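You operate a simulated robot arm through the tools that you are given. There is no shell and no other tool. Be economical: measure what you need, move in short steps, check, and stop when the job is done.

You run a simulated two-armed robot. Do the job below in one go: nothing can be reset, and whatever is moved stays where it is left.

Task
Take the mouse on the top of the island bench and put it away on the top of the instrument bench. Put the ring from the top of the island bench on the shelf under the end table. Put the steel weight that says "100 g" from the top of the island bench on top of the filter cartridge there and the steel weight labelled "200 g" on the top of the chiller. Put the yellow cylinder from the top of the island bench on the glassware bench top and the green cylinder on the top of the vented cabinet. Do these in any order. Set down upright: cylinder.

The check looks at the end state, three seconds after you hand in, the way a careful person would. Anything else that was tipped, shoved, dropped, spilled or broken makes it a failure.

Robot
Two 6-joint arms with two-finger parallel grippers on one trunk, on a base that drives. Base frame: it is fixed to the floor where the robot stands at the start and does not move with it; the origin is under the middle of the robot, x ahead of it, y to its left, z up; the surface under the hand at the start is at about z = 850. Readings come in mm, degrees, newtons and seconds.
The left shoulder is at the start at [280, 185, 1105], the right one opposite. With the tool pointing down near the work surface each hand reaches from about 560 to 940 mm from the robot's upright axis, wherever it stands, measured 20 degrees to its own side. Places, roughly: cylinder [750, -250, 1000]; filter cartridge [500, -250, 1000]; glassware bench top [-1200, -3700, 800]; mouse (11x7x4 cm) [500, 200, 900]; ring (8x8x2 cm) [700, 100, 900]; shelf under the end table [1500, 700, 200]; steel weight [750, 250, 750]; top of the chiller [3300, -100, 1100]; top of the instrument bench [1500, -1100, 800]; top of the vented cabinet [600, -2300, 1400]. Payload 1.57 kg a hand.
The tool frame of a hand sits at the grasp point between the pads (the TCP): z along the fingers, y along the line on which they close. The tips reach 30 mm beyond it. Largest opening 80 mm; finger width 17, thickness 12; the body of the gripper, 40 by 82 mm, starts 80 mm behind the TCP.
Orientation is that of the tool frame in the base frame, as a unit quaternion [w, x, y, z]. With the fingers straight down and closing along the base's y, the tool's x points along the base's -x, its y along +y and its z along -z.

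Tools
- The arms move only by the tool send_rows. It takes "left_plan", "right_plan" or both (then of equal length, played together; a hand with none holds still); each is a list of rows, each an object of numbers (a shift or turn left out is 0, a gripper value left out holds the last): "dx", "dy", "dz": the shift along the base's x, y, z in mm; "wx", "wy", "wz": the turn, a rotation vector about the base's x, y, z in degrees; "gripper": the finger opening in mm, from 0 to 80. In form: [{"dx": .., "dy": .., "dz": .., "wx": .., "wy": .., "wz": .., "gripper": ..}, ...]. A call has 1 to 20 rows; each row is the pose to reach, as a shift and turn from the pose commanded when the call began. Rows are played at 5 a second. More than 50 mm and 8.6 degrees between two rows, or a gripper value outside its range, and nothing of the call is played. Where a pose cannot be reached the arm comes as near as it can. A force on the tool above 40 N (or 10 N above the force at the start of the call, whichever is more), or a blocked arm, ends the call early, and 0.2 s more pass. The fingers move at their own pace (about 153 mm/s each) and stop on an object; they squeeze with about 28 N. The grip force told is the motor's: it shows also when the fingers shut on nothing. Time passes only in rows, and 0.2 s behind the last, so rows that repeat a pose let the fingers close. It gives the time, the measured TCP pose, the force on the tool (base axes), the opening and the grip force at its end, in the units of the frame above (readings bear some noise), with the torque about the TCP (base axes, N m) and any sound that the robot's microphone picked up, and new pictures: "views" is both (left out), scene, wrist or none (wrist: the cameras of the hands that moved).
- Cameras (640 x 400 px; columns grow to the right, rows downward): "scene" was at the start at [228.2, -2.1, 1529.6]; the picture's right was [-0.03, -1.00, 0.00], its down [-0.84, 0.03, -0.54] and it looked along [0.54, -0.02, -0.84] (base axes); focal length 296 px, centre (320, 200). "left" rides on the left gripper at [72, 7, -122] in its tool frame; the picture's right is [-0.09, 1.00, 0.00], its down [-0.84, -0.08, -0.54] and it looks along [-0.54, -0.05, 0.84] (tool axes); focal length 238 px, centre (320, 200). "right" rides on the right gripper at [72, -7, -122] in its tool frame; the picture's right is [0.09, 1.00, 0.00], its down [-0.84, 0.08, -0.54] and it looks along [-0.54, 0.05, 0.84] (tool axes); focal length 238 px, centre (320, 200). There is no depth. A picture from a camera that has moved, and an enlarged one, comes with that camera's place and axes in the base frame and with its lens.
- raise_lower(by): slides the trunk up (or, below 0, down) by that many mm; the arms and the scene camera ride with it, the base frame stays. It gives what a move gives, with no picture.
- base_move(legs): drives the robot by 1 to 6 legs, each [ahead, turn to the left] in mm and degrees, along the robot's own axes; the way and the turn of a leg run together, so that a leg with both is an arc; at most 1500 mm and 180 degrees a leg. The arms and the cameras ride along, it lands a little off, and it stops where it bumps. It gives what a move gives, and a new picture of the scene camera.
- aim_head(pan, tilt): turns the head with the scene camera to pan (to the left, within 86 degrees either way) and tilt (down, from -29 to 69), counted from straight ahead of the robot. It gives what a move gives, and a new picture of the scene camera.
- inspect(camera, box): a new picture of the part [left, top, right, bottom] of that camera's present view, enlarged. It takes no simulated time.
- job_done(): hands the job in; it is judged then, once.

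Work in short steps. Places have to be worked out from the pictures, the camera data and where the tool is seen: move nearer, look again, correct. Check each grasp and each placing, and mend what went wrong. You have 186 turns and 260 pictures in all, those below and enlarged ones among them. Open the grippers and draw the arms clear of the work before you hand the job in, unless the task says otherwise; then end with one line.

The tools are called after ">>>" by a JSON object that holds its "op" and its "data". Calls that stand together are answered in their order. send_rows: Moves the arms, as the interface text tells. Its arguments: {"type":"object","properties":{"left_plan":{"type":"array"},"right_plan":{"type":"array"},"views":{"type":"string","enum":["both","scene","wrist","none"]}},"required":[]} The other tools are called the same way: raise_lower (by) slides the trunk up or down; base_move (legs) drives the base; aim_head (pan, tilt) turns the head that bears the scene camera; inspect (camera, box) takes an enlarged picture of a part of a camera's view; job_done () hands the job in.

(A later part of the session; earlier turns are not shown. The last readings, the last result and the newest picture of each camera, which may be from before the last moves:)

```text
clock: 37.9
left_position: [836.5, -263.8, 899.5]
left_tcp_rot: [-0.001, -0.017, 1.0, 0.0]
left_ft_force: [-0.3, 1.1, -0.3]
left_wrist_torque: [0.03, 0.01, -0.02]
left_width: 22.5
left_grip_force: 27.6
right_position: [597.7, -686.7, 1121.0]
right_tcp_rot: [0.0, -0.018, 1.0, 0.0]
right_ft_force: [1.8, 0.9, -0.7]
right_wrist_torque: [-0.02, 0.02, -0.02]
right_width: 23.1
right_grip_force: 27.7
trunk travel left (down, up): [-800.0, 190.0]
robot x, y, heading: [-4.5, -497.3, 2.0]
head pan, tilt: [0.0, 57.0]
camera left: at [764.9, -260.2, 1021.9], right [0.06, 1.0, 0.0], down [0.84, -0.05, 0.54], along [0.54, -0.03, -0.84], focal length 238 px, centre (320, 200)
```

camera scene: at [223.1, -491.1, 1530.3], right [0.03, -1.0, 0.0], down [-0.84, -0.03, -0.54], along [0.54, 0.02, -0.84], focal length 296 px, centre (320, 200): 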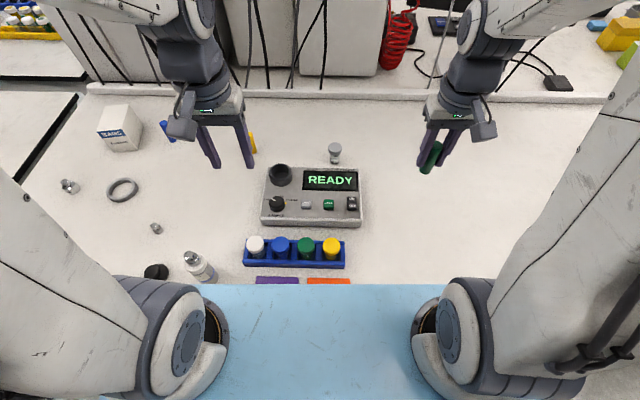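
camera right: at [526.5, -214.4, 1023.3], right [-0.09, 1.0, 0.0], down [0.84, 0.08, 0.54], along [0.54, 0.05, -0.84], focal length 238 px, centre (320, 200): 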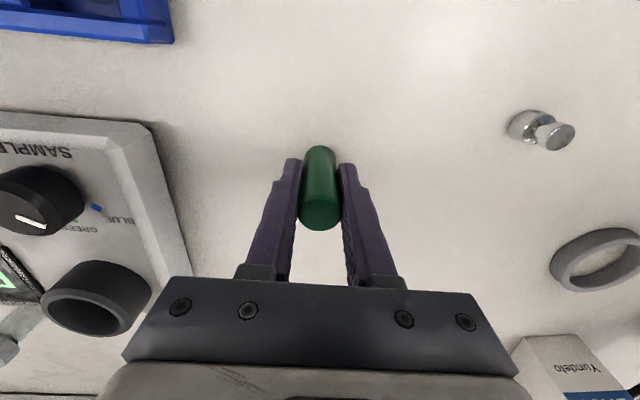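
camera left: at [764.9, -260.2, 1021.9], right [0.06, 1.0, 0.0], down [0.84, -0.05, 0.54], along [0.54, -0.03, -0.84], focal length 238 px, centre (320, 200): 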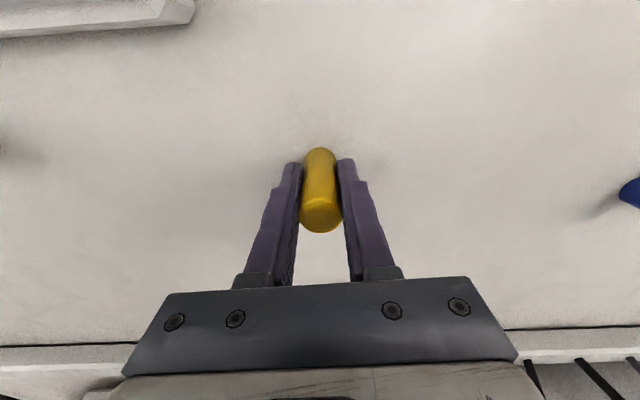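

Yellow is gripped. I lift and retract, then back away and face down the aisle.

>>> {"op": "send_rows", "data": {"left_plan": [{"dz": 45}, {"dx": 0, "dz": 90}, {"dx": -30, "dz": 125}, {"dx": -70, "dy": -10, "dz": 155}, {"dx": -110, "dy": -20, "dz": 180}, {"dx": -150, "dy": -30, "dz": 200}, {"dx": -190, "dy": -40, "dz": 215}, {"dx": -230, "dy": -50, "dz": 225}, {"dx": -270, "dy": -50, "dz": 230}], "views": "none"}}

>>> {"op": "aim_head", "data": {"pan": 0, "tilt": 35}}

>>> {"op": "base_move", "data": {"legs": [[-350, 0], [0, -92]]}}

```text
refused: row 4 steps farther than a row can; nothing moved
```

```text
clock: 38.8
left_position: [837.6, -264.6, 898.6]
left_tcp_rot: [0.0, -0.017, 1.0, 0.001]
left_ft_force: [-0.6, 0.1, -0.1]
left_wrist_torque: [0.0, 0.03, 0.01]
left_width: 22.5
left_grip_force: 27.9
right_position: [599.0, -687.7, 1120.8]
right_tcp_rot: [0.0, -0.017, 1.0, 0.0]
right_ft_force: [0.3, -0.7, -0.3]
right_wrist_torque: [0.01, -0.04, 0.01]
right_width: 23.1
right_grip_force: 27.8
trunk travel left (down, up): [-800.0, 190.0]
robot x, y, heading: [-5.3, -497.8, 1.7]
head pan, tilt: [0.0, 35.0]
camera scene: at [241.5, -490.5, 1560.9], right [0.03, -1.0, 0.0], down [-0.57, -0.02, -0.82], along [0.82, 0.03, -0.57], focal length 296 px, centre (320, 200)
```

scene: 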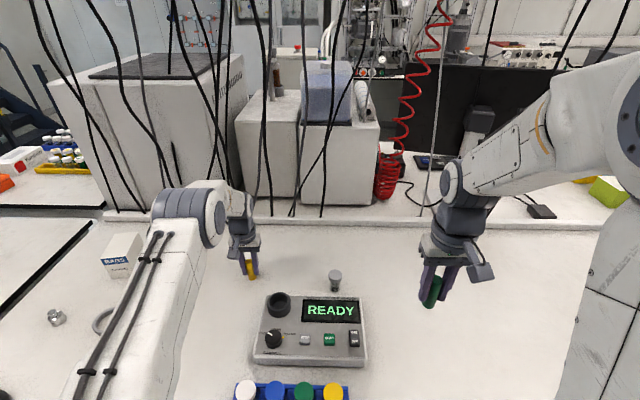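

```text
clock: 41.5
left_position: [498.9, -278.7, 898.7]
left_tcp_rot: [-0.002, -0.009, 1.0, 0.008]
left_ft_force: [0.1, 1.0, -0.2]
left_wrist_torque: [0.0, 0.03, -0.03]
left_width: 22.9
left_grip_force: 28.6
right_position: [255.5, -708.7, 1120.7]
right_tcp_rot: [-0.002, -0.01, 1.0, 0.0]
right_ft_force: [-0.1, 1.0, -0.2]
right_wrist_torque: [0.0, -0.01, 0.01]
right_width: 23.4
right_grip_force: 28.2
trunk travel left (down, up): [-800.0, 190.0]
robot x, y, heading: [-347.5, -514.6, 1.0]
head pan, tilt: [0.0, 35.0]
stopped in leg 2: the force on the tool passed its limit at 57 N (the readings are from after the stop); the commanded pose is now the measured one
camera scene: at [-98.4, -506.2, 1560.9], right [0.02, -1.0, 0.0], down [-0.57, -0.01, -0.82], along [0.82, 0.01, -0.57], focal length 296 px, centre (320, 200)
```

scene: 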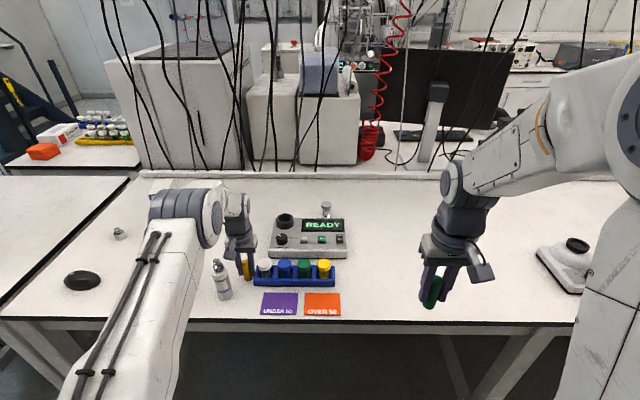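

My lift was refused but the drive still ran, so the left hand swept low across the bench and touched something. I inspect for damage before anything else.

>>> {"op": "inspect", "data": {"camera": "scene", "box": [190, 180, 370, 330]}}

>>> {"op": "inspect", "data": {"camera": "left", "box": [0, 0, 640, 400]}}

>>> {"op": "inspect", "data": {"camera": "scene", "box": [50, 150, 260, 330]}}

```text
2.67 times, centred on (280, 255) of scene
camera zoom: at [-98.4, -506.2, 1560.9], right [0.02, -1.0, 0.0], down [-0.57, -0.01, -0.82], along [0.82, 0.01, -0.57], focal length 790 px, centre (427, 53)
```

zoom: 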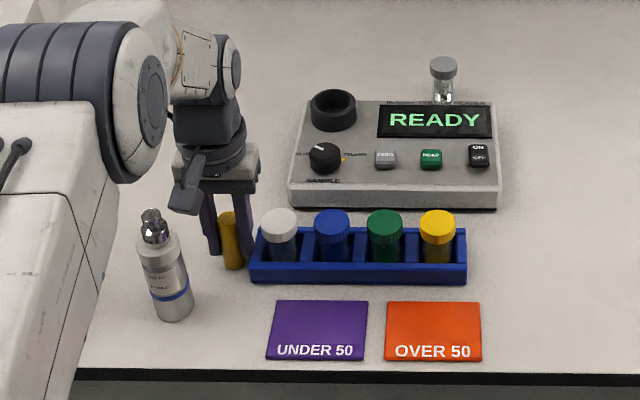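

```text
1.00 times, centred on (320, 200) of left (not enlarged: the box is as wide or as high as the picture)
camera zoom: at [427.7, -275.0, 1022.1], right [0.07, 1.0, 0.02], down [0.84, -0.07, 0.54], along [0.54, -0.03, -0.84], focal length 238 px, centre (320, 200)
```

zoom: 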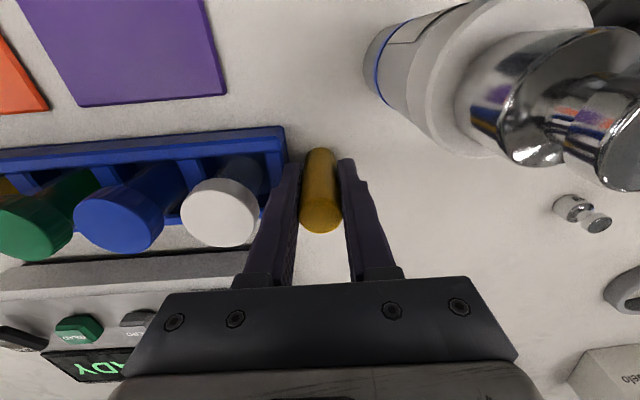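

```text
2.22 times, centred on (155, 240) of scene
camera zoom: at [-98.4, -506.2, 1560.9], right [0.02, -1.0, 0.0], down [-0.57, -0.01, -0.82], along [0.82, 0.01, -0.57], focal length 658 px, centre (687, 111)
```

zoom: 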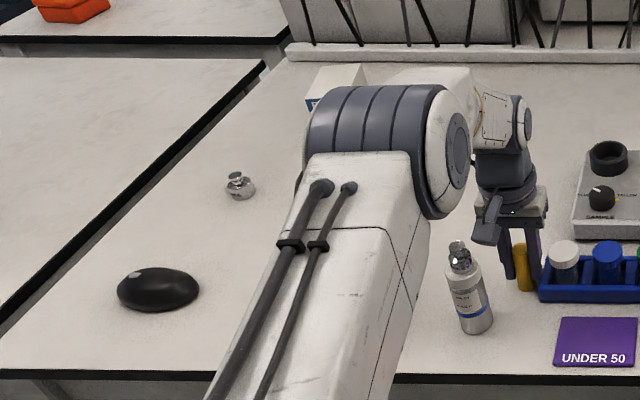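

Only the finger brushed the rack's end; nothing has tipped and the rack has moved only a few mm at most. I lift the left hand straight up with valid steps.

>>> {"op": "send_rows", "data": {"left_plan": [{"dy": 2, "dz": 30}, {"dy": 2, "dz": 70}, {"dy": 2, "dz": 110}, {"dy": 2, "dz": 150}, {"dy": 2, "dz": 190}, {"dx": -30, "dy": 0, "dz": 225}, {"dx": -70, "dy": -20, "dz": 240}, {"dx": -110, "dy": -40, "dz": 240}, {"dx": -150, "dy": -50, "dz": 240}, {"dx": -190, "dy": -50, "dz": 240}, {"dx": -230, "dy": -50, "dz": 240}], "views": "scene"}}

>>> {"op": "inspect", "data": {"camera": "scene", "box": [190, 150, 370, 330]}}

```text
clock: 43.9
left_position: [270.6, -328.1, 1140.3]
left_tcp_rot: [-0.002, -0.009, 1.0, 0.009]
left_ft_force: [0.4, -0.3, -0.1]
left_wrist_torque: [0.01, 0.03, 0.02]
left_width: 23.2
left_grip_force: 28.5
right_position: [256.2, -708.7, 1121.2]
right_tcp_rot: [-0.001, -0.008, 1.0, -0.001]
right_ft_force: [0.3, -0.4, -1.2]
right_wrist_torque: [0.01, 0.01, 0.0]
right_width: 23.2
right_grip_force: 28.4
trunk travel left (down, up): [-800.0, 190.0]
robot x, y, heading: [-342.7, -509.8, 0.9]
head pan, tilt: [0.0, 35.0]
camera scene: at [-98.3, -506.2, 1560.9], right [0.02, -1.0, 0.0], down [-0.57, -0.01, -0.82], along [0.82, 0.01, -0.57], focal length 296 px, centre (320, 200)
```

scene: 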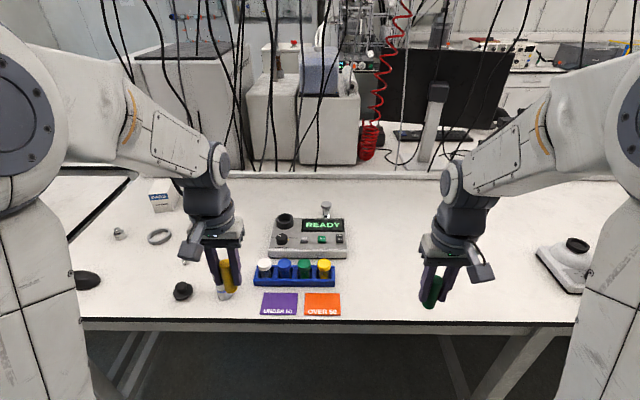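

```text
2.22 times, centred on (280, 240) of scene
camera zoom: at [-98.3, -506.2, 1560.9], right [0.02, -1.0, 0.0], down [-0.57, -0.01, -0.82], along [0.82, 0.01, -0.57], focal length 658 px, centre (409, 111)
```

zoom: 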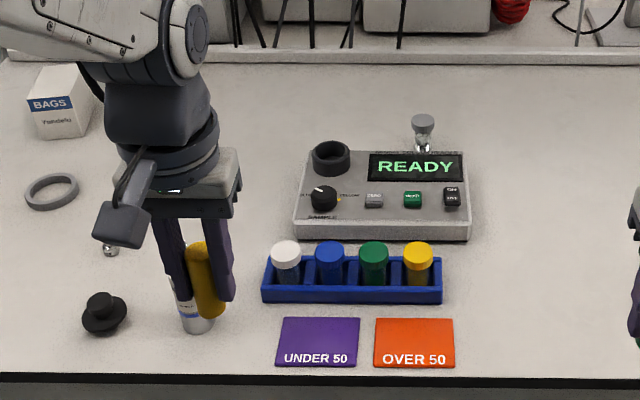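

Everything is standing fine. I turn right to face down the aisle and look.

>>> {"op": "base_move", "data": {"legs": [[0, -91]]}}

```text
clock: 46.4
left_position: [232.9, -839.6, 1139.4]
left_tcp_rot: [0.002, 0.38, 0.925, 0.007]
left_ft_force: [0.4, 0.2, -0.1]
left_wrist_torque: [0.0, 0.05, -0.01]
left_width: 22.9
left_grip_force: 28.3
right_position: [-49.7, -1093.9, 1121.0]
right_tcp_rot: [-0.001, 0.378, 0.926, 0.0]
right_ft_force: [0.2, 0.2, 0.4]
right_wrist_torque: [-0.02, 0.04, 0.01]
right_width: 22.9
right_grip_force: 28.1
trunk travel left (down, up): [-800.0, 190.0]
robot x, y, heading: [-326.4, -525.1, -40.1]
head pan, tilt: [0.0, 35.0]
stopped in leg 1: the robot was blocked; the commanded pose is now the measured one
camera scene: at [-136.1, -682.2, 1561.0], right [-0.64, -0.77, 0.0], down [-0.44, 0.37, -0.82], along [0.63, -0.53, -0.57], focal length 296 px, centre (320, 200)
```

scene: 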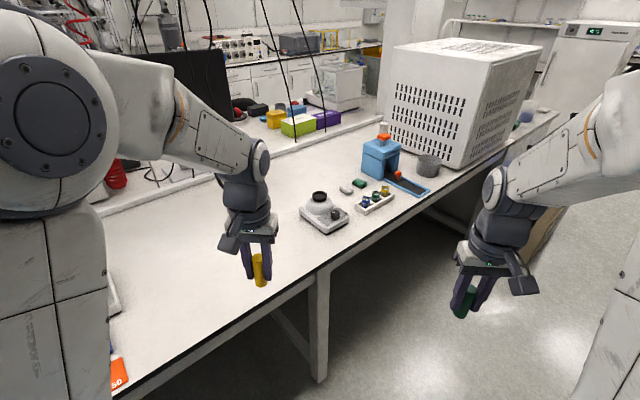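

Rotation was blocked, probably the rear corner against the tall cabinet behind. I nudge ahead 120 mm and turn again.

>>> {"op": "base_move", "data": {"legs": [[120, 0], [0, -50]]}}

```text
clock: 49.9
left_position: [-115.3, -1232.2, 1139.0]
left_tcp_rot: [0.004, 0.733, 0.68, 0.007]
left_ft_force: [-0.5, 0.2, -0.4]
left_wrist_torque: [-0.01, -0.04, 0.0]
left_width: 22.8
left_grip_force: 28.1
right_position: [-492.6, -1177.4, 1120.9]
right_tcp_rot: [-0.001, 0.732, 0.681, 0.0]
right_ft_force: [-0.4, 0.4, -0.9]
right_wrist_torque: [-0.02, -0.02, -0.01]
right_width: 23.0
right_grip_force: 27.9
trunk travel left (down, up): [-800.0, 190.0]
robot x, y, heading: [-230.7, -601.0, -89.6]
head pan, tilt: [0.0, 35.0]
camera scene: at [-234.0, -848.5, 1560.9], right [-1.0, 0.0, 0.0], down [0.0, 0.57, -0.82], along [0.0, -0.82, -0.57], focal length 296 px, centre (320, 200)
```

scene: 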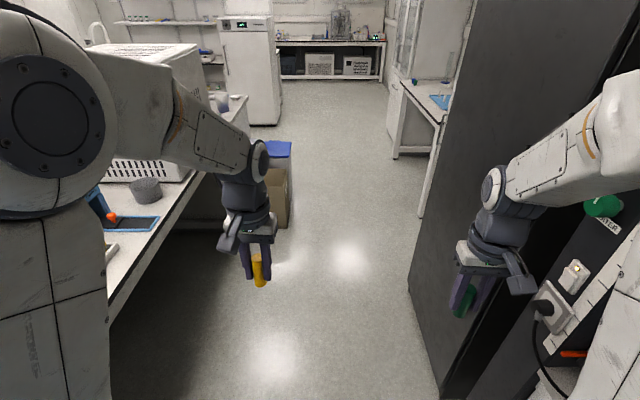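

The aisle is clear (x from about -824 to 340). I drive ahead 1500 mm to come alongside the vented cabinet.

>>> {"op": "base_move", "data": {"legs": [[1500, 0]]}}

>>> {"op": "aim_head", "data": {"pan": 80, "tilt": 25}}

>>> {"op": "aim_head", "data": {"pan": -30, "tilt": 30}}

```text
clock: 57.4
left_position: [-49.7, -2738.6, 1140.1]
left_tcp_rot: [0.004, 0.717, 0.697, 0.007]
left_ft_force: [0.0, 0.4, -0.6]
left_wrist_torque: [0.01, -0.03, 0.0]
left_width: 22.9
left_grip_force: 28.4
right_position: [-429.9, -2701.9, 1120.9]
right_tcp_rot: [0.0, 0.717, 0.697, 0.002]
right_ft_force: [0.0, 0.4, -0.5]
right_wrist_torque: [0.01, 0.01, 0.04]
right_width: 23.3
right_grip_force: 27.6
trunk travel left (down, up): [-800.0, 190.0]
robot x, y, heading: [-194.0, -2112.6, -87.1]
head pan, tilt: [0.0, 35.0]
camera scene: at [-186.8, -2360.5, 1560.9], right [-1.0, -0.05, 0.0], down [-0.03, 0.57, -0.82], along [0.04, -0.82, -0.57], focal length 296 px, centre (320, 200)
```

scene: 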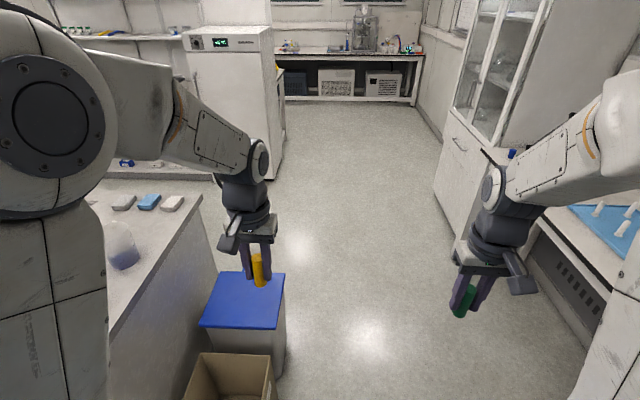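

```text
clock: 59.0
left_position: [-50.9, -2738.3, 1141.1]
left_tcp_rot: [0.004, 0.717, 0.697, 0.007]
left_ft_force: [0.4, -0.3, -0.6]
left_wrist_torque: [-0.02, -0.05, -0.04]
left_width: 22.9
left_grip_force: 27.9
right_position: [-430.1, -2703.0, 1120.1]
right_tcp_rot: [-0.001, 0.717, 0.697, 0.0]
right_ft_force: [-0.8, -0.2, -1.0]
right_wrist_torque: [0.03, -0.01, 0.0]
right_width: 23.1
right_grip_force: 28.4
trunk travel left (down, up): [-800.0, 190.0]
robot x, y, heading: [-197.3, -2117.9, -87.4]
head pan, tilt: [80.0, 25.0]
camera scene: at [-99.5, -2284.4, 1576.7], right [-0.13, -0.99, 0.0], down [-0.42, 0.05, -0.91], along [0.9, -0.12, -0.42], focal length 296 px, centre (320, 200)
```

scene: 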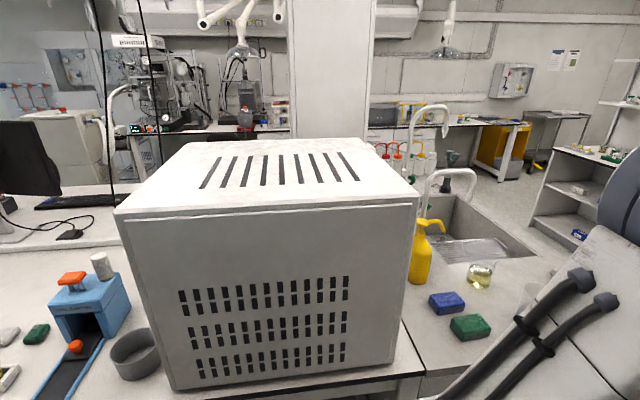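

```text
clock: 60.8
left_position: [-51.6, -2738.7, 1140.4]
left_tcp_rot: [0.004, 0.718, 0.696, 0.006]
left_ft_force: [-0.1, -1.3, -0.2]
left_wrist_torque: [0.0, 0.01, -0.02]
left_width: 23.1
left_grip_force: 28.3
right_position: [-430.6, -2701.1, 1120.6]
right_tcp_rot: [0.0, 0.717, 0.697, 0.001]
right_ft_force: [-1.4, -0.9, -0.3]
right_wrist_torque: [0.02, -0.01, 0.04]
right_width: 23.0
right_grip_force: 28.1
trunk travel left (down, up): [-800.0, 190.0]
robot x, y, heading: [-195.7, -2110.1, -87.3]
head pan, tilt: [-30.0, 30.0]
camera scene: at [-232.3, -2353.0, 1568.7], right [-0.89, 0.46, 0.0], down [0.23, 0.44, -0.87], along [-0.4, -0.77, -0.5], focal length 296 px, centre (320, 200)
```

scene: 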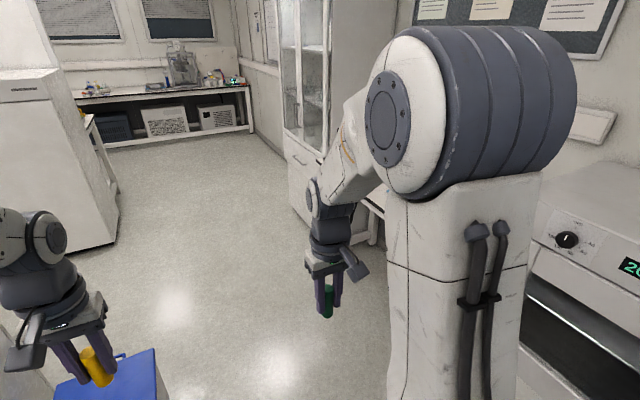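

The vented cabinet top spans about x 370–814, y -2530…-2011, z≈1356, with plain margins beside the slots. I raise the trunk fully, then the hands, so both cylinders clear it before turning.

>>> {"op": "raise_lower", "data": {"by": 190}}

>>> {"op": "send_rows", "data": {"left_plan": [{"dz": 40}, {"dz": 80}, {"dz": 120}, {"dz": 150}, {"dz": 150}], "right_plan": [{"dz": 40}, {"dz": 80}, {"dz": 120}, {"dz": 160}, {"dz": 165}], "views": "none"}}

```text
clock: 62.9
left_position: [-50.5, -2738.0, 1328.1]
left_tcp_rot: [0.005, 0.717, 0.697, 0.007]
left_ft_force: [-0.9, -0.4, -0.9]
left_wrist_torque: [0.04, 0.01, -0.02]
left_width: 23.0
left_grip_force: 27.9
right_position: [-429.0, -2702.2, 1309.9]
right_tcp_rot: [-0.001, 0.717, 0.697, 0.0]
right_ft_force: [-0.4, -0.3, -0.6]
right_wrist_torque: [0.05, 0.0, -0.01]
right_width: 23.1
right_grip_force: 27.7
trunk travel left (down, up): [-990.0, 0.0]
robot x, y, heading: [-194.8, -2115.1, -87.3]
head pan, tilt: [-30.0, 30.0]
```

```text
clock: 64.1
left_position: [-49.0, -2738.1, 1481.5]
left_tcp_rot: [0.005, 0.718, 0.696, 0.007]
left_ft_force: [0.1, 0.0, -1.3]
left_wrist_torque: [0.02, 0.0, 0.02]
left_width: 23.2
left_grip_force: 28.5
right_position: [-430.7, -2702.6, 1476.3]
right_tcp_rot: [-0.001, 0.717, 0.697, 0.0]
right_ft_force: [0.6, 0.4, -0.4]
right_wrist_torque: [0.0, 0.01, -0.03]
right_width: 23.2
right_grip_force: 27.8
trunk travel left (down, up): [-990.0, 0.0]
robot x, y, heading: [-199.8, -2111.6, -87.0]
head pan, tilt: [-30.0, 30.0]
```

Both hands are at z ≈ 1478 (cylinder bottoms ~1428, clear of 1356). I turn left in two legs to face the cabinet.

>>> {"op": "aim_head", "data": {"pan": 0, "tilt": 40}}

>>> {"op": "base_move", "data": {"legs": [[0, 45]]}}

```text
clock: 65.1
left_position: [-48.0, -2739.0, 1480.5]
left_tcp_rot: [0.005, 0.717, 0.697, 0.007]
left_ft_force: [-0.4, 0.1, -0.5]
left_wrist_torque: [-0.01, 0.05, -0.01]
left_width: 23.1
left_grip_force: 28.3
right_position: [-429.7, -2702.5, 1476.2]
right_tcp_rot: [-0.001, 0.717, 0.697, 0.001]
right_ft_force: [0.0, 0.1, -0.2]
right_wrist_torque: [0.01, 0.0, 0.02]
right_width: 23.2
right_grip_force: 28.5
trunk travel left (down, up): [-990.0, 0.0]
robot x, y, heading: [-196.2, -2115.1, -87.2]
head pan, tilt: [0.0, 40.0]
camera scene: at [-187.0, -2357.6, 1743.4], right [-1.0, -0.05, 0.0], down [-0.03, 0.64, -0.77], along [0.04, -0.77, -0.64], focal length 296 px, centre (320, 200)
```

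scene: 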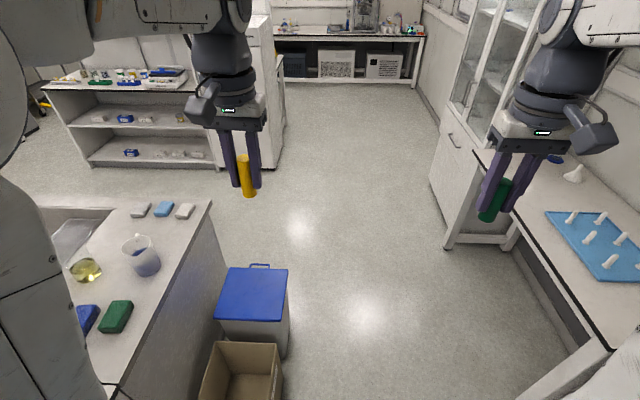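

```text
clock: 67.5
left_position: [345.0, -2457.3, 1480.6]
left_tcp_rot: [0.001, 0.401, 0.916, 0.008]
left_ft_force: [0.3, -1.0, -0.7]
left_wrist_torque: [0.0, 0.0, 0.0]
left_width: 23.2
left_grip_force: 28.1
right_position: [47.7, -2696.3, 1474.7]
right_tcp_rot: [-0.002, 0.401, 0.916, 0.001]
right_ft_force: [-0.6, 0.2, -0.1]
right_wrist_torque: [0.0, 0.0, -0.01]
right_width: 23.3
right_grip_force: 27.6
trunk travel left (down, up): [-990.0, 0.0]
robot x, y, heading: [-199.1, -2110.0, -43.0]
head pan, tilt: [0.0, 40.0]
camera scene: at [-18.7, -2279.6, 1743.4], right [-0.68, -0.73, 0.0], down [-0.47, 0.44, -0.77], along [0.56, -0.52, -0.64], focal length 296 px, centre (320, 200)
```

scene: 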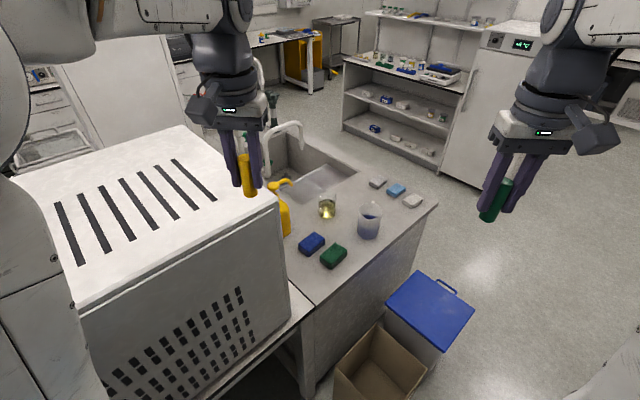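

Clear so far. I finish the turn to face the cabinet.

>>> {"op": "base_move", "data": {"legs": [[0, 43]]}}

```text
clock: 69.9
left_position: [434.8, -1995.7, 1478.8]
left_tcp_rot: [-0.001, 0.04, 0.999, 0.007]
left_ft_force: [-0.6, 0.1, -0.5]
left_wrist_torque: [0.02, -0.01, 0.01]
left_width: 23.1
left_grip_force: 28.2
right_position: [381.4, -2374.0, 1476.2]
right_tcp_rot: [-0.001, 0.038, 0.999, -0.001]
right_ft_force: [0.5, -0.5, -0.3]
right_wrist_torque: [-0.01, 0.01, 0.03]
right_width: 23.1
right_grip_force: 28.5
trunk travel left (down, up): [-990.0, 0.0]
robot x, y, heading: [-196.2, -2109.2, -0.2]
head pan, tilt: [0.0, 40.0]
camera scene: at [46.9, -2112.4, 1743.4], right [0.0, -1.0, 0.0], down [-0.64, 0.0, -0.77], along [0.77, 0.0, -0.64], focal length 296 px, centre (320, 200)
```

scene: 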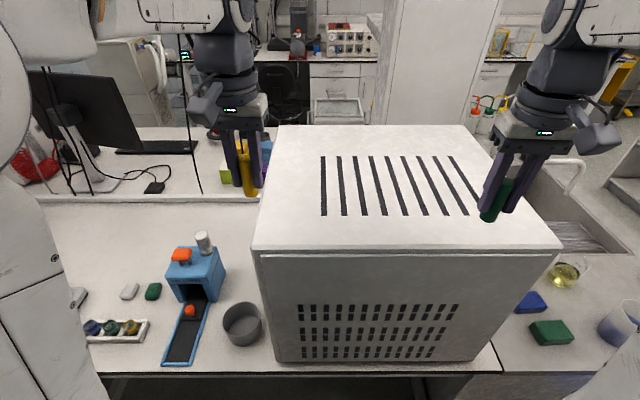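

The top's front edge is at x≈405, slots begin at ≈493, z≈1333. I move the green cylinder over the plain front strip (~[450, -2360]) and check with the wrist camera.

>>> {"op": "send_rows", "data": {"right_plan": [{"dx": 35, "dy": 7}, {"dx": 70, "dy": 14}, {"dx": 70, "dy": 14, "dz": -30}, {"dx": 70, "dy": 14, "dz": -50}, {"dx": 70, "dy": 14, "dz": -50}], "views": "both"}}

```text
clock: 71.1
left_position: [436.4, -1995.5, 1479.6]
left_tcp_rot: [-0.001, 0.04, 0.999, 0.007]
left_ft_force: [0.0, -0.9, 0.2]
left_wrist_torque: [-0.01, 0.03, -0.01]
left_width: 23.1
left_grip_force: 28.2
right_position: [451.2, -2360.1, 1424.3]
right_tcp_rot: [-0.001, 0.038, 0.999, 0.0]
right_ft_force: [0.2, -0.5, -0.1]
right_wrist_torque: [0.01, 0.02, -0.04]
right_width: 23.1
right_grip_force: 28.0
trunk travel left (down, up): [-990.0, 0.0]
robot x, y, heading: [-198.8, -2113.1, 0.2]
head pan, tilt: [0.0, 40.0]
camera scene: at [47.1, -2112.5, 1743.4], right [0.0, -1.0, 0.0], down [-0.64, 0.0, -0.77], along [0.77, 0.0, -0.64], focal length 296 px, centre (320, 200)
camera right: at [379.3, -2360.5, 1547.6], right [-0.01, 1.0, 0.0], down [0.84, 0.01, 0.54], along [0.54, 0.01, -0.84], focal length 238 px, centre (320, 200)
```

scene: 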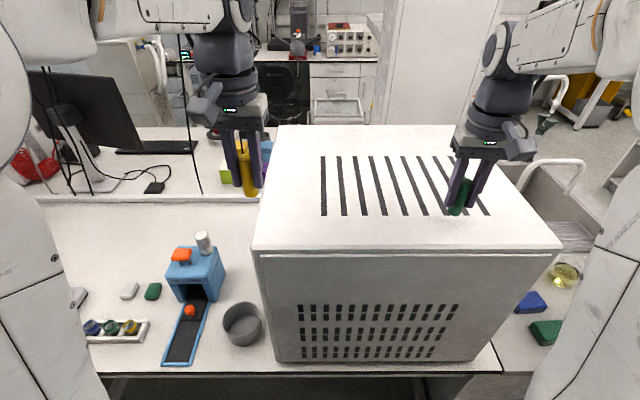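
right: 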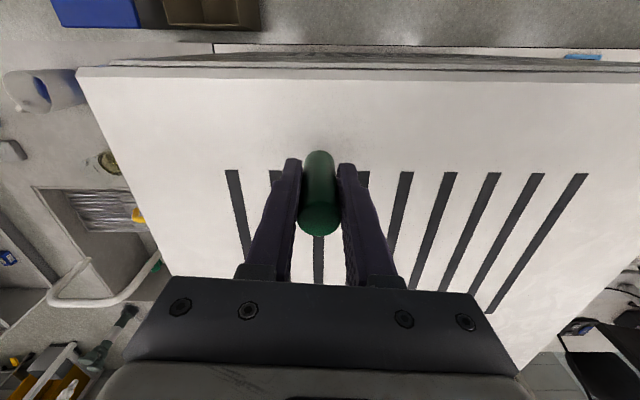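

Strip is x 398–484, so I target x≈443 and lower to near contact, slowly.

>>> {"op": "send_rows", "data": {"right_plan": [{"dx": -8, "dz": -12}, {"dx": -8, "dz": -24}, {"dx": -8, "dz": -30}, {"dx": -8, "dz": -33}, {"dx": -8, "dz": -36}, {"dx": -8, "dz": -36}], "views": "none"}}

>>> {"op": "inspect", "data": {"camera": "scene", "box": [420, 150, 520, 260]}}

```text
clock: 72.5
left_position: [435.2, -1995.9, 1479.4]
left_tcp_rot: [-0.001, 0.039, 0.999, 0.008]
left_ft_force: [0.8, 0.3, 0.1]
left_wrist_torque: [0.02, 0.03, -0.04]
left_width: 23.1
left_grip_force: 27.6
right_position: [441.6, -2359.3, 1390.2]
right_tcp_rot: [-0.001, 0.038, 0.999, 0.0]
right_ft_force: [0.4, -1.4, 20.1]
right_wrist_torque: [-0.04, -0.21, -0.02]
right_width: 23.6
right_grip_force: 27.9
trunk travel left (down, up): [-990.0, 0.0]
robot x, y, heading: [-197.7, -2113.1, -0.2]
head pan, tilt: [0.0, 40.0]
```

```text
3.64 times, centred on (470, 205) of scene
camera zoom: at [46.2, -2112.3, 1743.5], right [0.0, -1.0, 0.0], down [-0.64, 0.0, -0.77], along [0.77, 0.0, -0.64], focal length 1077 px, centre (-226, 182)
```

zoom: 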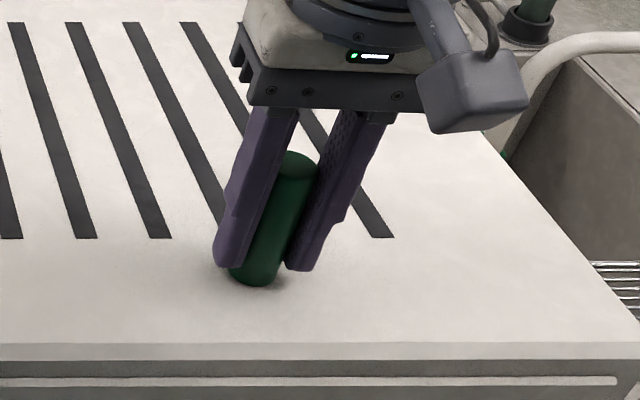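

Contact made on the plain strip. I ease up 1 mm, open and lift away.

>>> {"op": "send_rows", "data": {"right_plan": [{"dz": 1.5}, {"dz": 1.5, "gripper": 28}, {"dz": 1.5, "gripper": 45}, {"dz": 1.5, "gripper": 60}, {"dz": 40}, {"dz": 85}], "views": "wrist"}}

>>> {"op": "inspect", "data": {"camera": "scene", "box": [420, 150, 520, 260]}}

```text
clock: 73.9
left_position: [435.3, -1995.0, 1479.8]
left_tcp_rot: [-0.001, 0.039, 0.999, 0.008]
left_ft_force: [0.1, -0.3, -0.1]
left_wrist_torque: [0.01, -0.02, -0.05]
left_width: 23.2
left_grip_force: 28.1
right_position: [442.4, -2360.0, 1473.3]
right_tcp_rot: [0.0, 0.038, 0.999, 0.0]
right_ft_force: [-0.3, 0.5, -0.2]
right_wrist_torque: [0.01, -0.03, -0.02]
right_width: 60.0
right_grip_force: 0.2
trunk travel left (down, up): [-990.0, 0.0]
robot x, y, heading: [-196.1, -2114.4, 0.0]
head pan, tilt: [0.0, 40.0]
camera right: at [372.2, -2360.4, 1597.0], right [-0.01, 1.0, 0.0], down [0.84, 0.01, 0.54], along [0.54, 0.01, -0.84], focal length 238 px, centre (320, 200)
```

right: 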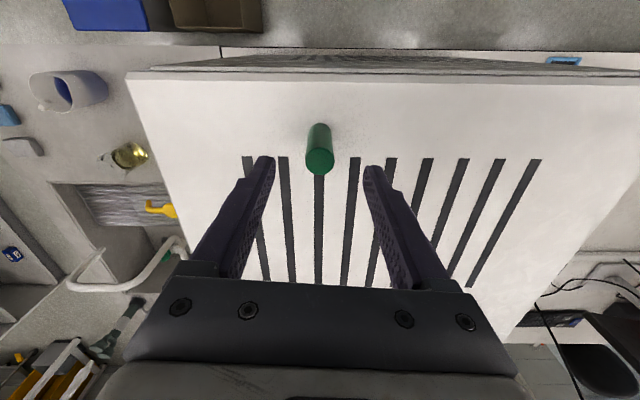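

```text
3.64 times, centred on (470, 205) of scene
camera zoom: at [46.7, -2112.5, 1743.4], right [0.0, -1.0, 0.0], down [-0.64, 0.0, -0.77], along [0.77, 0.0, -0.64], focal length 1077 px, centre (-226, 182)
```

zoom: 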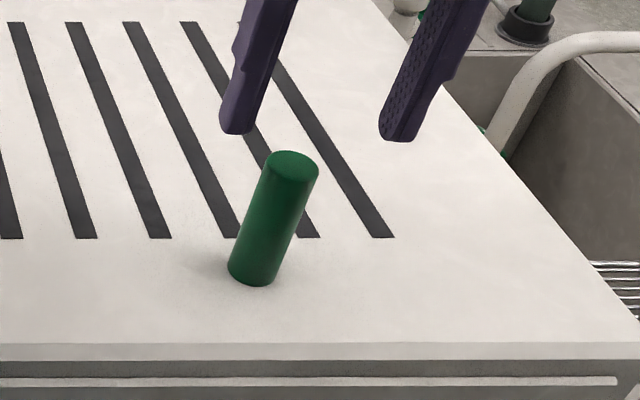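

Green stands upright. Before turning, I raise both hands another 60 mm and retract 80 mm so nothing sweeps near it.

>>> {"op": "send_rows", "data": {"left_plan": [{"dz": 40}, {"dz": 60}, {"dx": -40, "dz": 60}, {"dx": -80, "dz": 60}, {"dx": -80, "dz": 60}], "right_plan": [{"dz": 40}, {"dz": 60}, {"dx": -40, "dz": 60}, {"dx": -80, "dz": 60}, {"dx": -80, "dz": 60}], "views": "scene"}}

```text
clock: 75.1
left_position: [353.3, -1995.7, 1541.1]
left_tcp_rot: [-0.001, 0.041, 0.999, 0.008]
left_ft_force: [0.9, -0.7, -0.1]
left_wrist_torque: [0.0, 0.01, 0.05]
left_width: 23.0
left_grip_force: 28.0
right_position: [362.7, -2361.3, 1532.2]
right_tcp_rot: [-0.001, 0.038, 0.999, 0.0]
right_ft_force: [-0.4, -0.3, -0.2]
right_wrist_torque: [-0.01, -0.02, -0.01]
right_width: 60.2
right_grip_force: 0.1
trunk travel left (down, up): [-990.0, 0.0]
robot x, y, heading: [-196.4, -2110.5, 0.1]
head pan, tilt: [0.0, 40.0]
camera scene: at [47.1, -2112.5, 1743.3], right [0.0, -1.0, 0.0], down [-0.64, 0.0, -0.77], along [0.77, 0.0, -0.64], focal length 296 px, centre (320, 200)
```

scene: 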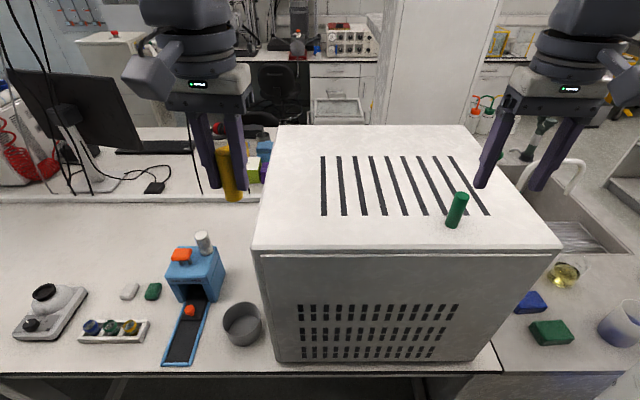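

I turn right to face down the aisle.

>>> {"op": "base_move", "data": {"legs": [[0, -95]]}}

>>> {"op": "aim_head", "data": {"pan": -40, "tilt": 35}}

```text
clock: 79.5
left_position: [-126.7, -2670.9, 1540.2]
left_tcp_rot: [0.005, 0.762, 0.648, 0.006]
left_ft_force: [-0.3, -0.3, -0.2]
left_wrist_torque: [-0.01, 0.02, -0.05]
left_width: 23.0
left_grip_force: 27.7
right_position: [-489.9, -2650.0, 1532.3]
right_tcp_rot: [0.0, 0.761, 0.649, 0.001]
right_ft_force: [1.0, -0.3, -0.6]
right_wrist_torque: [-0.01, 0.0, 0.0]
right_width: 60.1
right_grip_force: 0.1
trunk travel left (down, up): [-990.0, 0.0]
robot x, y, heading: [-196.7, -2111.3, -94.5]
head pan, tilt: [0.0, 40.0]
camera scene: at [-218.1, -2357.0, 1743.4], right [-1.0, 0.08, 0.0], down [0.05, 0.64, -0.77], along [-0.06, -0.76, -0.64], focal length 296 px, centre (320, 200)
```

scene: 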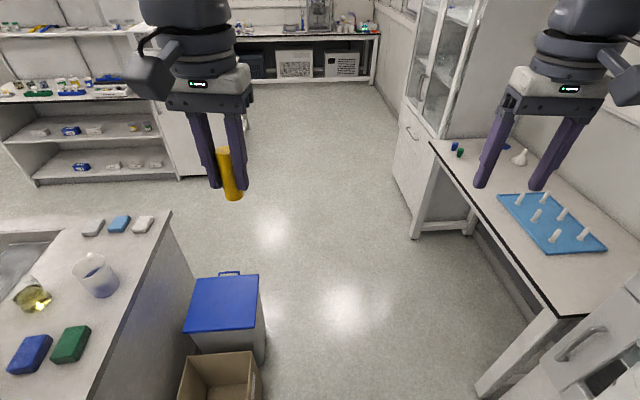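

```text
clock: 80.5
left_position: [-126.9, -2671.5, 1540.4]
left_tcp_rot: [0.005, 0.762, 0.648, 0.006]
left_ft_force: [-0.2, 0.7, -0.7]
left_wrist_torque: [0.01, 0.02, -0.01]
left_width: 22.9
left_grip_force: 27.6
right_position: [-490.2, -2651.5, 1532.3]
right_tcp_rot: [0.0, 0.762, 0.648, 0.001]
right_ft_force: [1.2, -1.4, -0.3]
right_wrist_torque: [-0.01, -0.01, 0.03]
right_width: 59.9
right_grip_force: 0.1
trunk travel left (down, up): [-990.0, 0.0]
robot x, y, heading: [-197.3, -2114.6, -94.6]
head pan, tilt: [-40.0, 35.0]
camera scene: at [-272.9, -2335.0, 1750.9], right [-0.71, 0.7, 0.0], down [0.4, 0.41, -0.82], along [-0.57, -0.58, -0.57], focal length 296 px, centre (320, 200)
```

scene: 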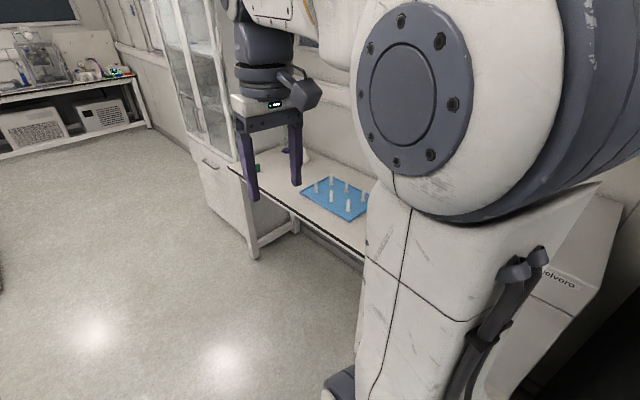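

Glassware bench: front edge x≈-1065, y -2795…-4020; free area between the mat and the caps, around [-1190, -3650]. I lower the trunk and drive diagonally away from the bins to about (-430, -3380).

>>> {"op": "raise_lower", "data": {"by": -190}}

>>> {"op": "base_move", "data": {"legs": [[0, -20], [500, 0], [0, 22], [810, 0]]}}

```text
clock: 82.6
left_position: [-126.0, -2670.8, 1350.3]
left_tcp_rot: [0.005, 0.762, 0.648, 0.007]
left_ft_force: [-0.2, -0.3, 0.1]
left_wrist_torque: [0.03, 0.01, 0.0]
left_width: 23.3
left_grip_force: 28.3
right_position: [-488.9, -2651.0, 1342.6]
right_tcp_rot: [0.0, 0.761, 0.649, 0.0]
right_ft_force: [0.2, 0.2, 0.7]
right_wrist_torque: [0.02, -0.02, 0.0]
right_width: 60.0
right_grip_force: 0.1
trunk travel left (down, up): [-800.0, 190.0]
robot x, y, heading: [-197.6, -2113.3, -94.9]
head pan, tilt: [-40.0, 35.0]
```

```text
clock: 91.8
left_position: [-338.7, -3944.6, 1349.3]
left_tcp_rot: [0.005, 0.748, 0.664, 0.006]
left_ft_force: [-0.3, 0.1, -0.3]
left_wrist_torque: [0.01, 0.0, 0.01]
left_width: 23.0
left_grip_force: 28.1
right_position: [-703.5, -3940.4, 1342.5]
right_tcp_rot: [-0.001, 0.748, 0.664, 0.001]
right_ft_force: [0.5, 0.3, -0.5]
right_wrist_torque: [0.01, 0.04, 0.03]
right_width: 60.4
right_grip_force: 0.1
trunk travel left (down, up): [-800.0, 190.0]
robot x, y, heading: [-429.9, -3386.9, -92.4]
head pan, tilt: [-40.0, 35.0]
camera scene: at [-498.8, -3615.6, 1561.0], right [-0.74, 0.67, 0.0], down [0.39, 0.42, -0.82], along [-0.55, -0.61, -0.57], focal length 296 px, centre (320, 200)
```

scene: 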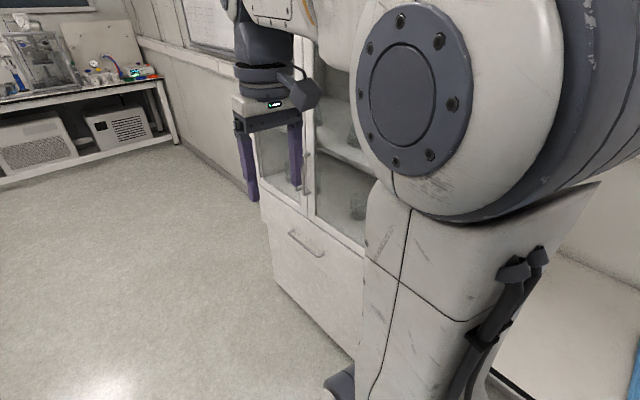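

I turn right to face the glassware bench.

>>> {"op": "aim_head", "data": {"pan": 0, "tilt": 50}}

>>> {"op": "base_move", "data": {"legs": [[0, -87.6]]}}

```text
clock: 92.9
left_position: [-338.2, -3945.4, 1350.7]
left_tcp_rot: [0.004, 0.748, 0.663, 0.007]
left_ft_force: [0.4, -0.4, -0.2]
left_wrist_torque: [0.03, 0.0, -0.02]
left_width: 23.3
left_grip_force: 28.0
right_position: [-704.0, -3940.7, 1342.7]
right_tcp_rot: [-0.001, 0.747, 0.664, 0.001]
right_ft_force: [-0.5, -0.1, -0.4]
right_wrist_torque: [-0.01, 0.0, 0.02]
right_width: 60.0
right_grip_force: 0.0
trunk travel left (down, up): [-800.0, 190.0]
robot x, y, heading: [-433.1, -3388.3, -92.5]
head pan, tilt: [0.0, 50.0]
camera scene: at [-442.6, -3627.6, 1539.2], right [-1.0, 0.04, 0.0], down [0.03, 0.77, -0.64], along [-0.03, -0.64, -0.77], focal length 296 px, centre (320, 200)
```

scene: 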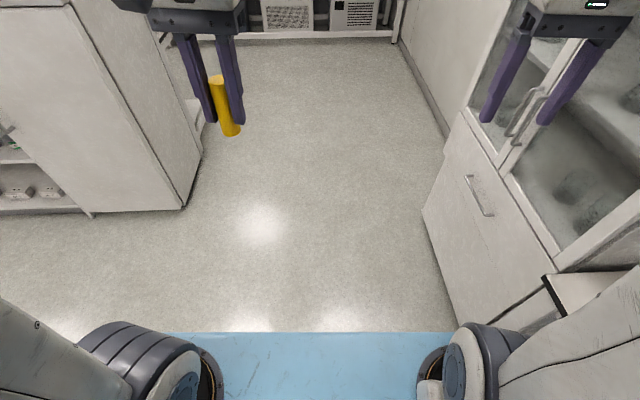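

```text
clock: 97.0
left_position: [-983.0, -3503.8, 1350.6]
left_tcp_rot: [0.008, 0.999, -0.044, 0.001]
left_ft_force: [0.3, 0.2, -0.1]
left_wrist_torque: [0.02, 0.02, -0.01]
left_width: 23.0
left_grip_force: 28.0
right_position: [-989.3, -3139.1, 1342.2]
right_tcp_rot: [0.0, 0.999, -0.043, 0.0]
right_ft_force: [0.5, 0.3, 0.6]
right_wrist_torque: [0.01, 0.0, 0.0]
right_width: 59.9
right_grip_force: 0.0
trunk travel left (down, up): [-800.0, 190.0]
robot x, y, heading: [-434.4, -3389.2, 179.7]
head pan, tilt: [0.0, 50.0]
camera scene: at [-670.1, -3389.2, 1539.2], right [0.01, 1.0, 0.0], down [0.77, -0.01, -0.64], along [-0.64, 0.0, -0.77], focal length 296 px, centre (320, 200)
```

scene: 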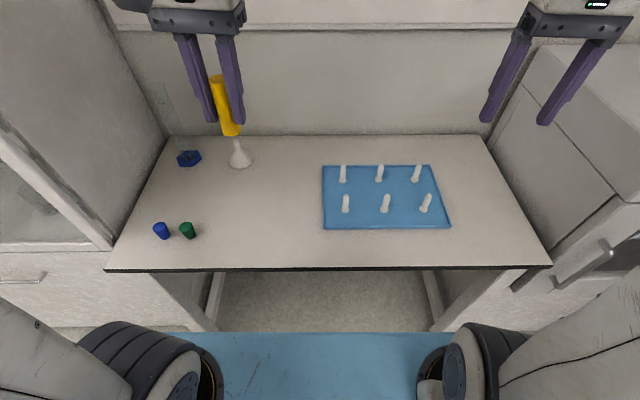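

The area around [-1165, -3560] is free. I lower the left hand there to z≈940 and look.

>>> {"op": "send_rows", "data": {"left_plan": [{"dx": -25, "dy": -8, "dz": -40}, {"dx": -50, "dy": -16, "dz": -80}, {"dx": -75, "dy": -24, "dz": -120}, {"dx": -100, "dy": -32, "dz": -160}, {"dx": -125, "dy": -40, "dz": -200}, {"dx": -150, "dy": -48, "dz": -240}, {"dx": -170, "dy": -55, "dz": -280}, {"dx": -182, "dy": -58, "dz": -325}, {"dx": -182, "dy": -58, "dz": -370}, {"dx": -182, "dy": -58, "dz": -400}, {"dx": -182, "dy": -58, "dz": -400}]}}

```text
clock: 99.4
left_position: [-1165.2, -3559.7, 949.9]
left_tcp_rot: [0.008, 0.999, -0.043, 0.001]
left_ft_force: [0.5, 0.5, -0.5]
left_wrist_torque: [0.0, 0.01, -0.02]
left_width: 23.1
left_grip_force: 27.6
right_position: [-991.0, -3139.6, 1342.6]
right_tcp_rot: [-0.001, 0.999, -0.043, 0.001]
right_ft_force: [0.7, -0.4, -0.3]
right_wrist_torque: [0.0, -0.03, 0.02]
right_width: 60.0
right_grip_force: 0.1
trunk travel left (down, up): [-800.0, 190.0]
robot x, y, heading: [-429.6, -3389.5, 179.6]
head pan, tilt: [0.0, 50.0]
camera scene: at [-670.3, -3389.1, 1539.2], right [0.01, 1.0, 0.0], down [0.77, -0.01, -0.64], along [-0.64, 0.0, -0.77], focal length 296 px, centre (320, 200)
camera left: at [-1092.9, -3570.4, 1071.7], right [-0.18, -0.98, 0.01], down [-0.83, 0.16, 0.54], along [-0.53, 0.08, -0.84], focal length 238 px, centre (320, 200)
```

scene: 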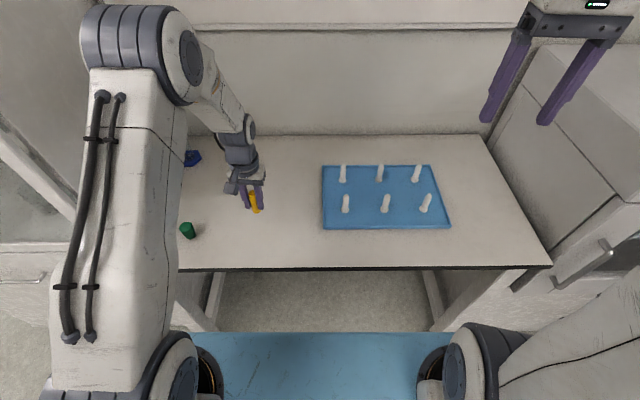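
left: 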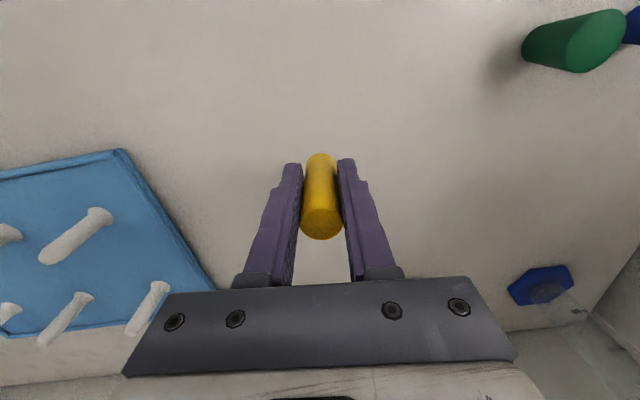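

Area is free. I correct a 0.9° tilt and lower toward the surface.

>>> {"op": "send_rows", "data": {"left_plan": [{"wx": 0.9, "dz": -30}, {"wx": 0.9, "dz": -60}, {"wx": 0.9, "dz": -80}, {"wx": 0.9, "dz": -80}], "views": "none"}}

>>> {"op": "inspect", "data": {"camera": "scene", "box": [200, 160, 300, 250]}}

```text
clock: 100.2
left_position: [-1165.7, -3559.0, 880.2]
left_tcp_rot: [0.0, 0.999, -0.043, -0.003]
left_ft_force: [7.6, 0.9, 22.1]
left_wrist_torque: [0.07, -0.38, -0.02]
left_width: 23.4
left_grip_force: 27.6
right_position: [-990.2, -3137.3, 1343.4]
right_tcp_rot: [0.001, 0.999, -0.043, 0.001]
right_ft_force: [0.6, -0.4, -0.8]
right_wrist_torque: [0.0, -0.01, 0.04]
right_width: 59.9
right_grip_force: 0.0
trunk travel left (down, up): [-800.0, 190.0]
robot x, y, heading: [-429.7, -3391.5, 179.3]
head pan, tilt: [0.0, 50.0]
stopped in row 4 (left hand): the force on the tool passed its limit at 119 N (the readings are from after the stop); the commanded pose is now the measured one
```

```text
4.44 times, centred on (250, 205) of scene
camera zoom: at [-668.6, -3388.8, 1539.6], right [0.01, 1.0, 0.0], down [0.77, -0.01, -0.64], along [-0.64, 0.0, -0.77], focal length 1316 px, centre (631, 178)
```

zoom: 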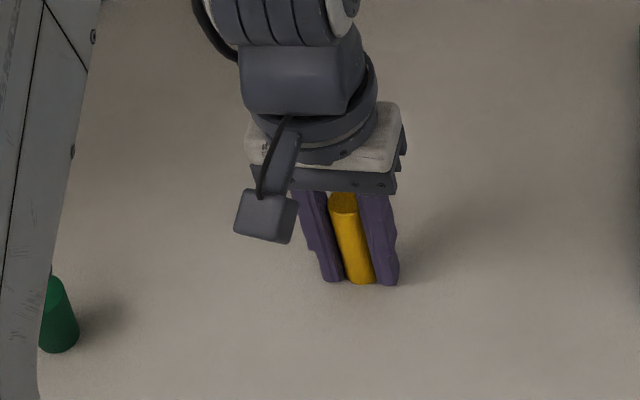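

The surface is higher than estimated (≈845). The cylinder slid up a bit in the fingers. I ease up slightly and look.

>>> {"op": "send_rows", "data": {"left_plan": [{"dz": 2}, {"dz": 3}, {"dz": 3}], "views": "wrist"}}

>>> {"op": "inspect", "data": {"camera": "scene", "box": [230, 180, 290, 230]}}

```text
clock: 101.0
left_position: [-1168.1, -3560.1, 880.8]
left_tcp_rot: [0.001, 0.999, -0.042, -0.003]
left_ft_force: [0.5, 0.3, -0.9]
left_wrist_torque: [-0.05, -0.02, -0.01]
left_width: 23.2
left_grip_force: 28.3
right_position: [-991.0, -3137.6, 1342.5]
right_tcp_rot: [0.0, 0.999, -0.042, 0.001]
right_ft_force: [0.6, 0.4, -0.3]
right_wrist_torque: [0.01, 0.01, -0.01]
right_width: 60.0
right_grip_force: 0.0
trunk travel left (down, up): [-800.0, 190.0]
robot x, y, heading: [-432.7, -3393.9, 179.6]
head pan, tilt: [0.0, 50.0]
camera left: at [-1096.0, -3572.5, 1003.0], right [-0.18, -0.98, 0.0], down [-0.82, 0.15, 0.55], along [-0.54, 0.1, -0.84], focal length 238 px, centre (320, 200)
```

left: 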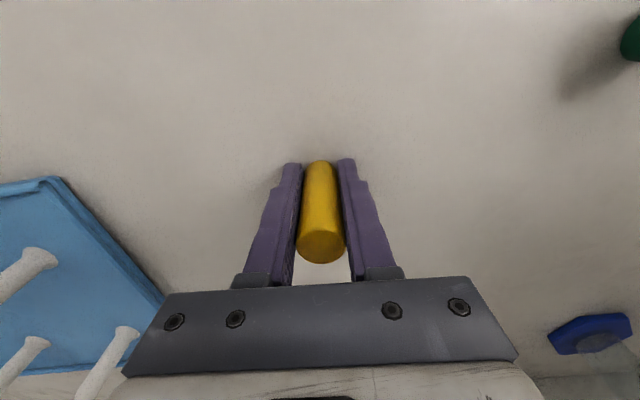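

```text
8.00 times, centred on (260, 205) of scene
camera zoom: at [-670.2, -3389.2, 1539.0], right [0.01, 1.0, 0.0], down [0.77, 0.0, -0.64], along [-0.64, 0.0, -0.77], focal length 2370 px, centre (800, 160)
```

zoom: 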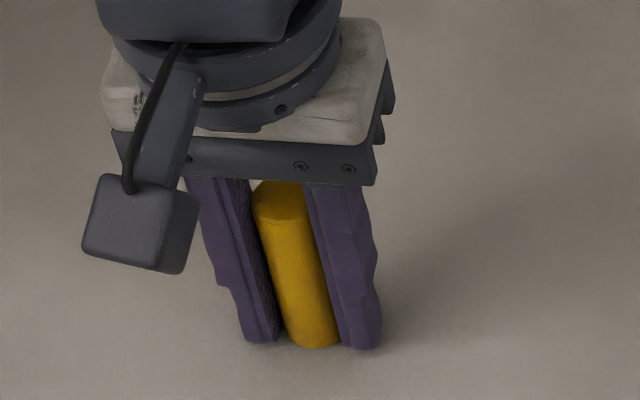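

Cylinder is now free of load just above the surface. I lower in 1 mm steps to a light contact.

>>> {"op": "send_rows", "data": {"left_plan": [{"dz": -1}, {"dz": -2}, {"dz": -2}], "views": "none"}}

```text
clock: 101.8
left_position: [-1167.9, -3559.9, 879.1]
left_tcp_rot: [0.0, 0.999, -0.043, -0.003]
left_ft_force: [-1.8, -0.3, 9.5]
left_wrist_torque: [0.0, -0.07, 0.0]
left_width: 23.3
left_grip_force: 28.0
right_position: [-990.5, -3138.1, 1342.9]
right_tcp_rot: [0.0, 0.999, -0.043, 0.002]
right_ft_force: [0.7, -0.1, 0.0]
right_wrist_torque: [0.04, -0.01, -0.02]
right_width: 60.1
right_grip_force: 0.0
trunk travel left (down, up): [-800.0, 190.0]
robot x, y, heading: [-429.5, -3389.9, 179.5]
head pan, tilt: [0.0, 50.0]
```

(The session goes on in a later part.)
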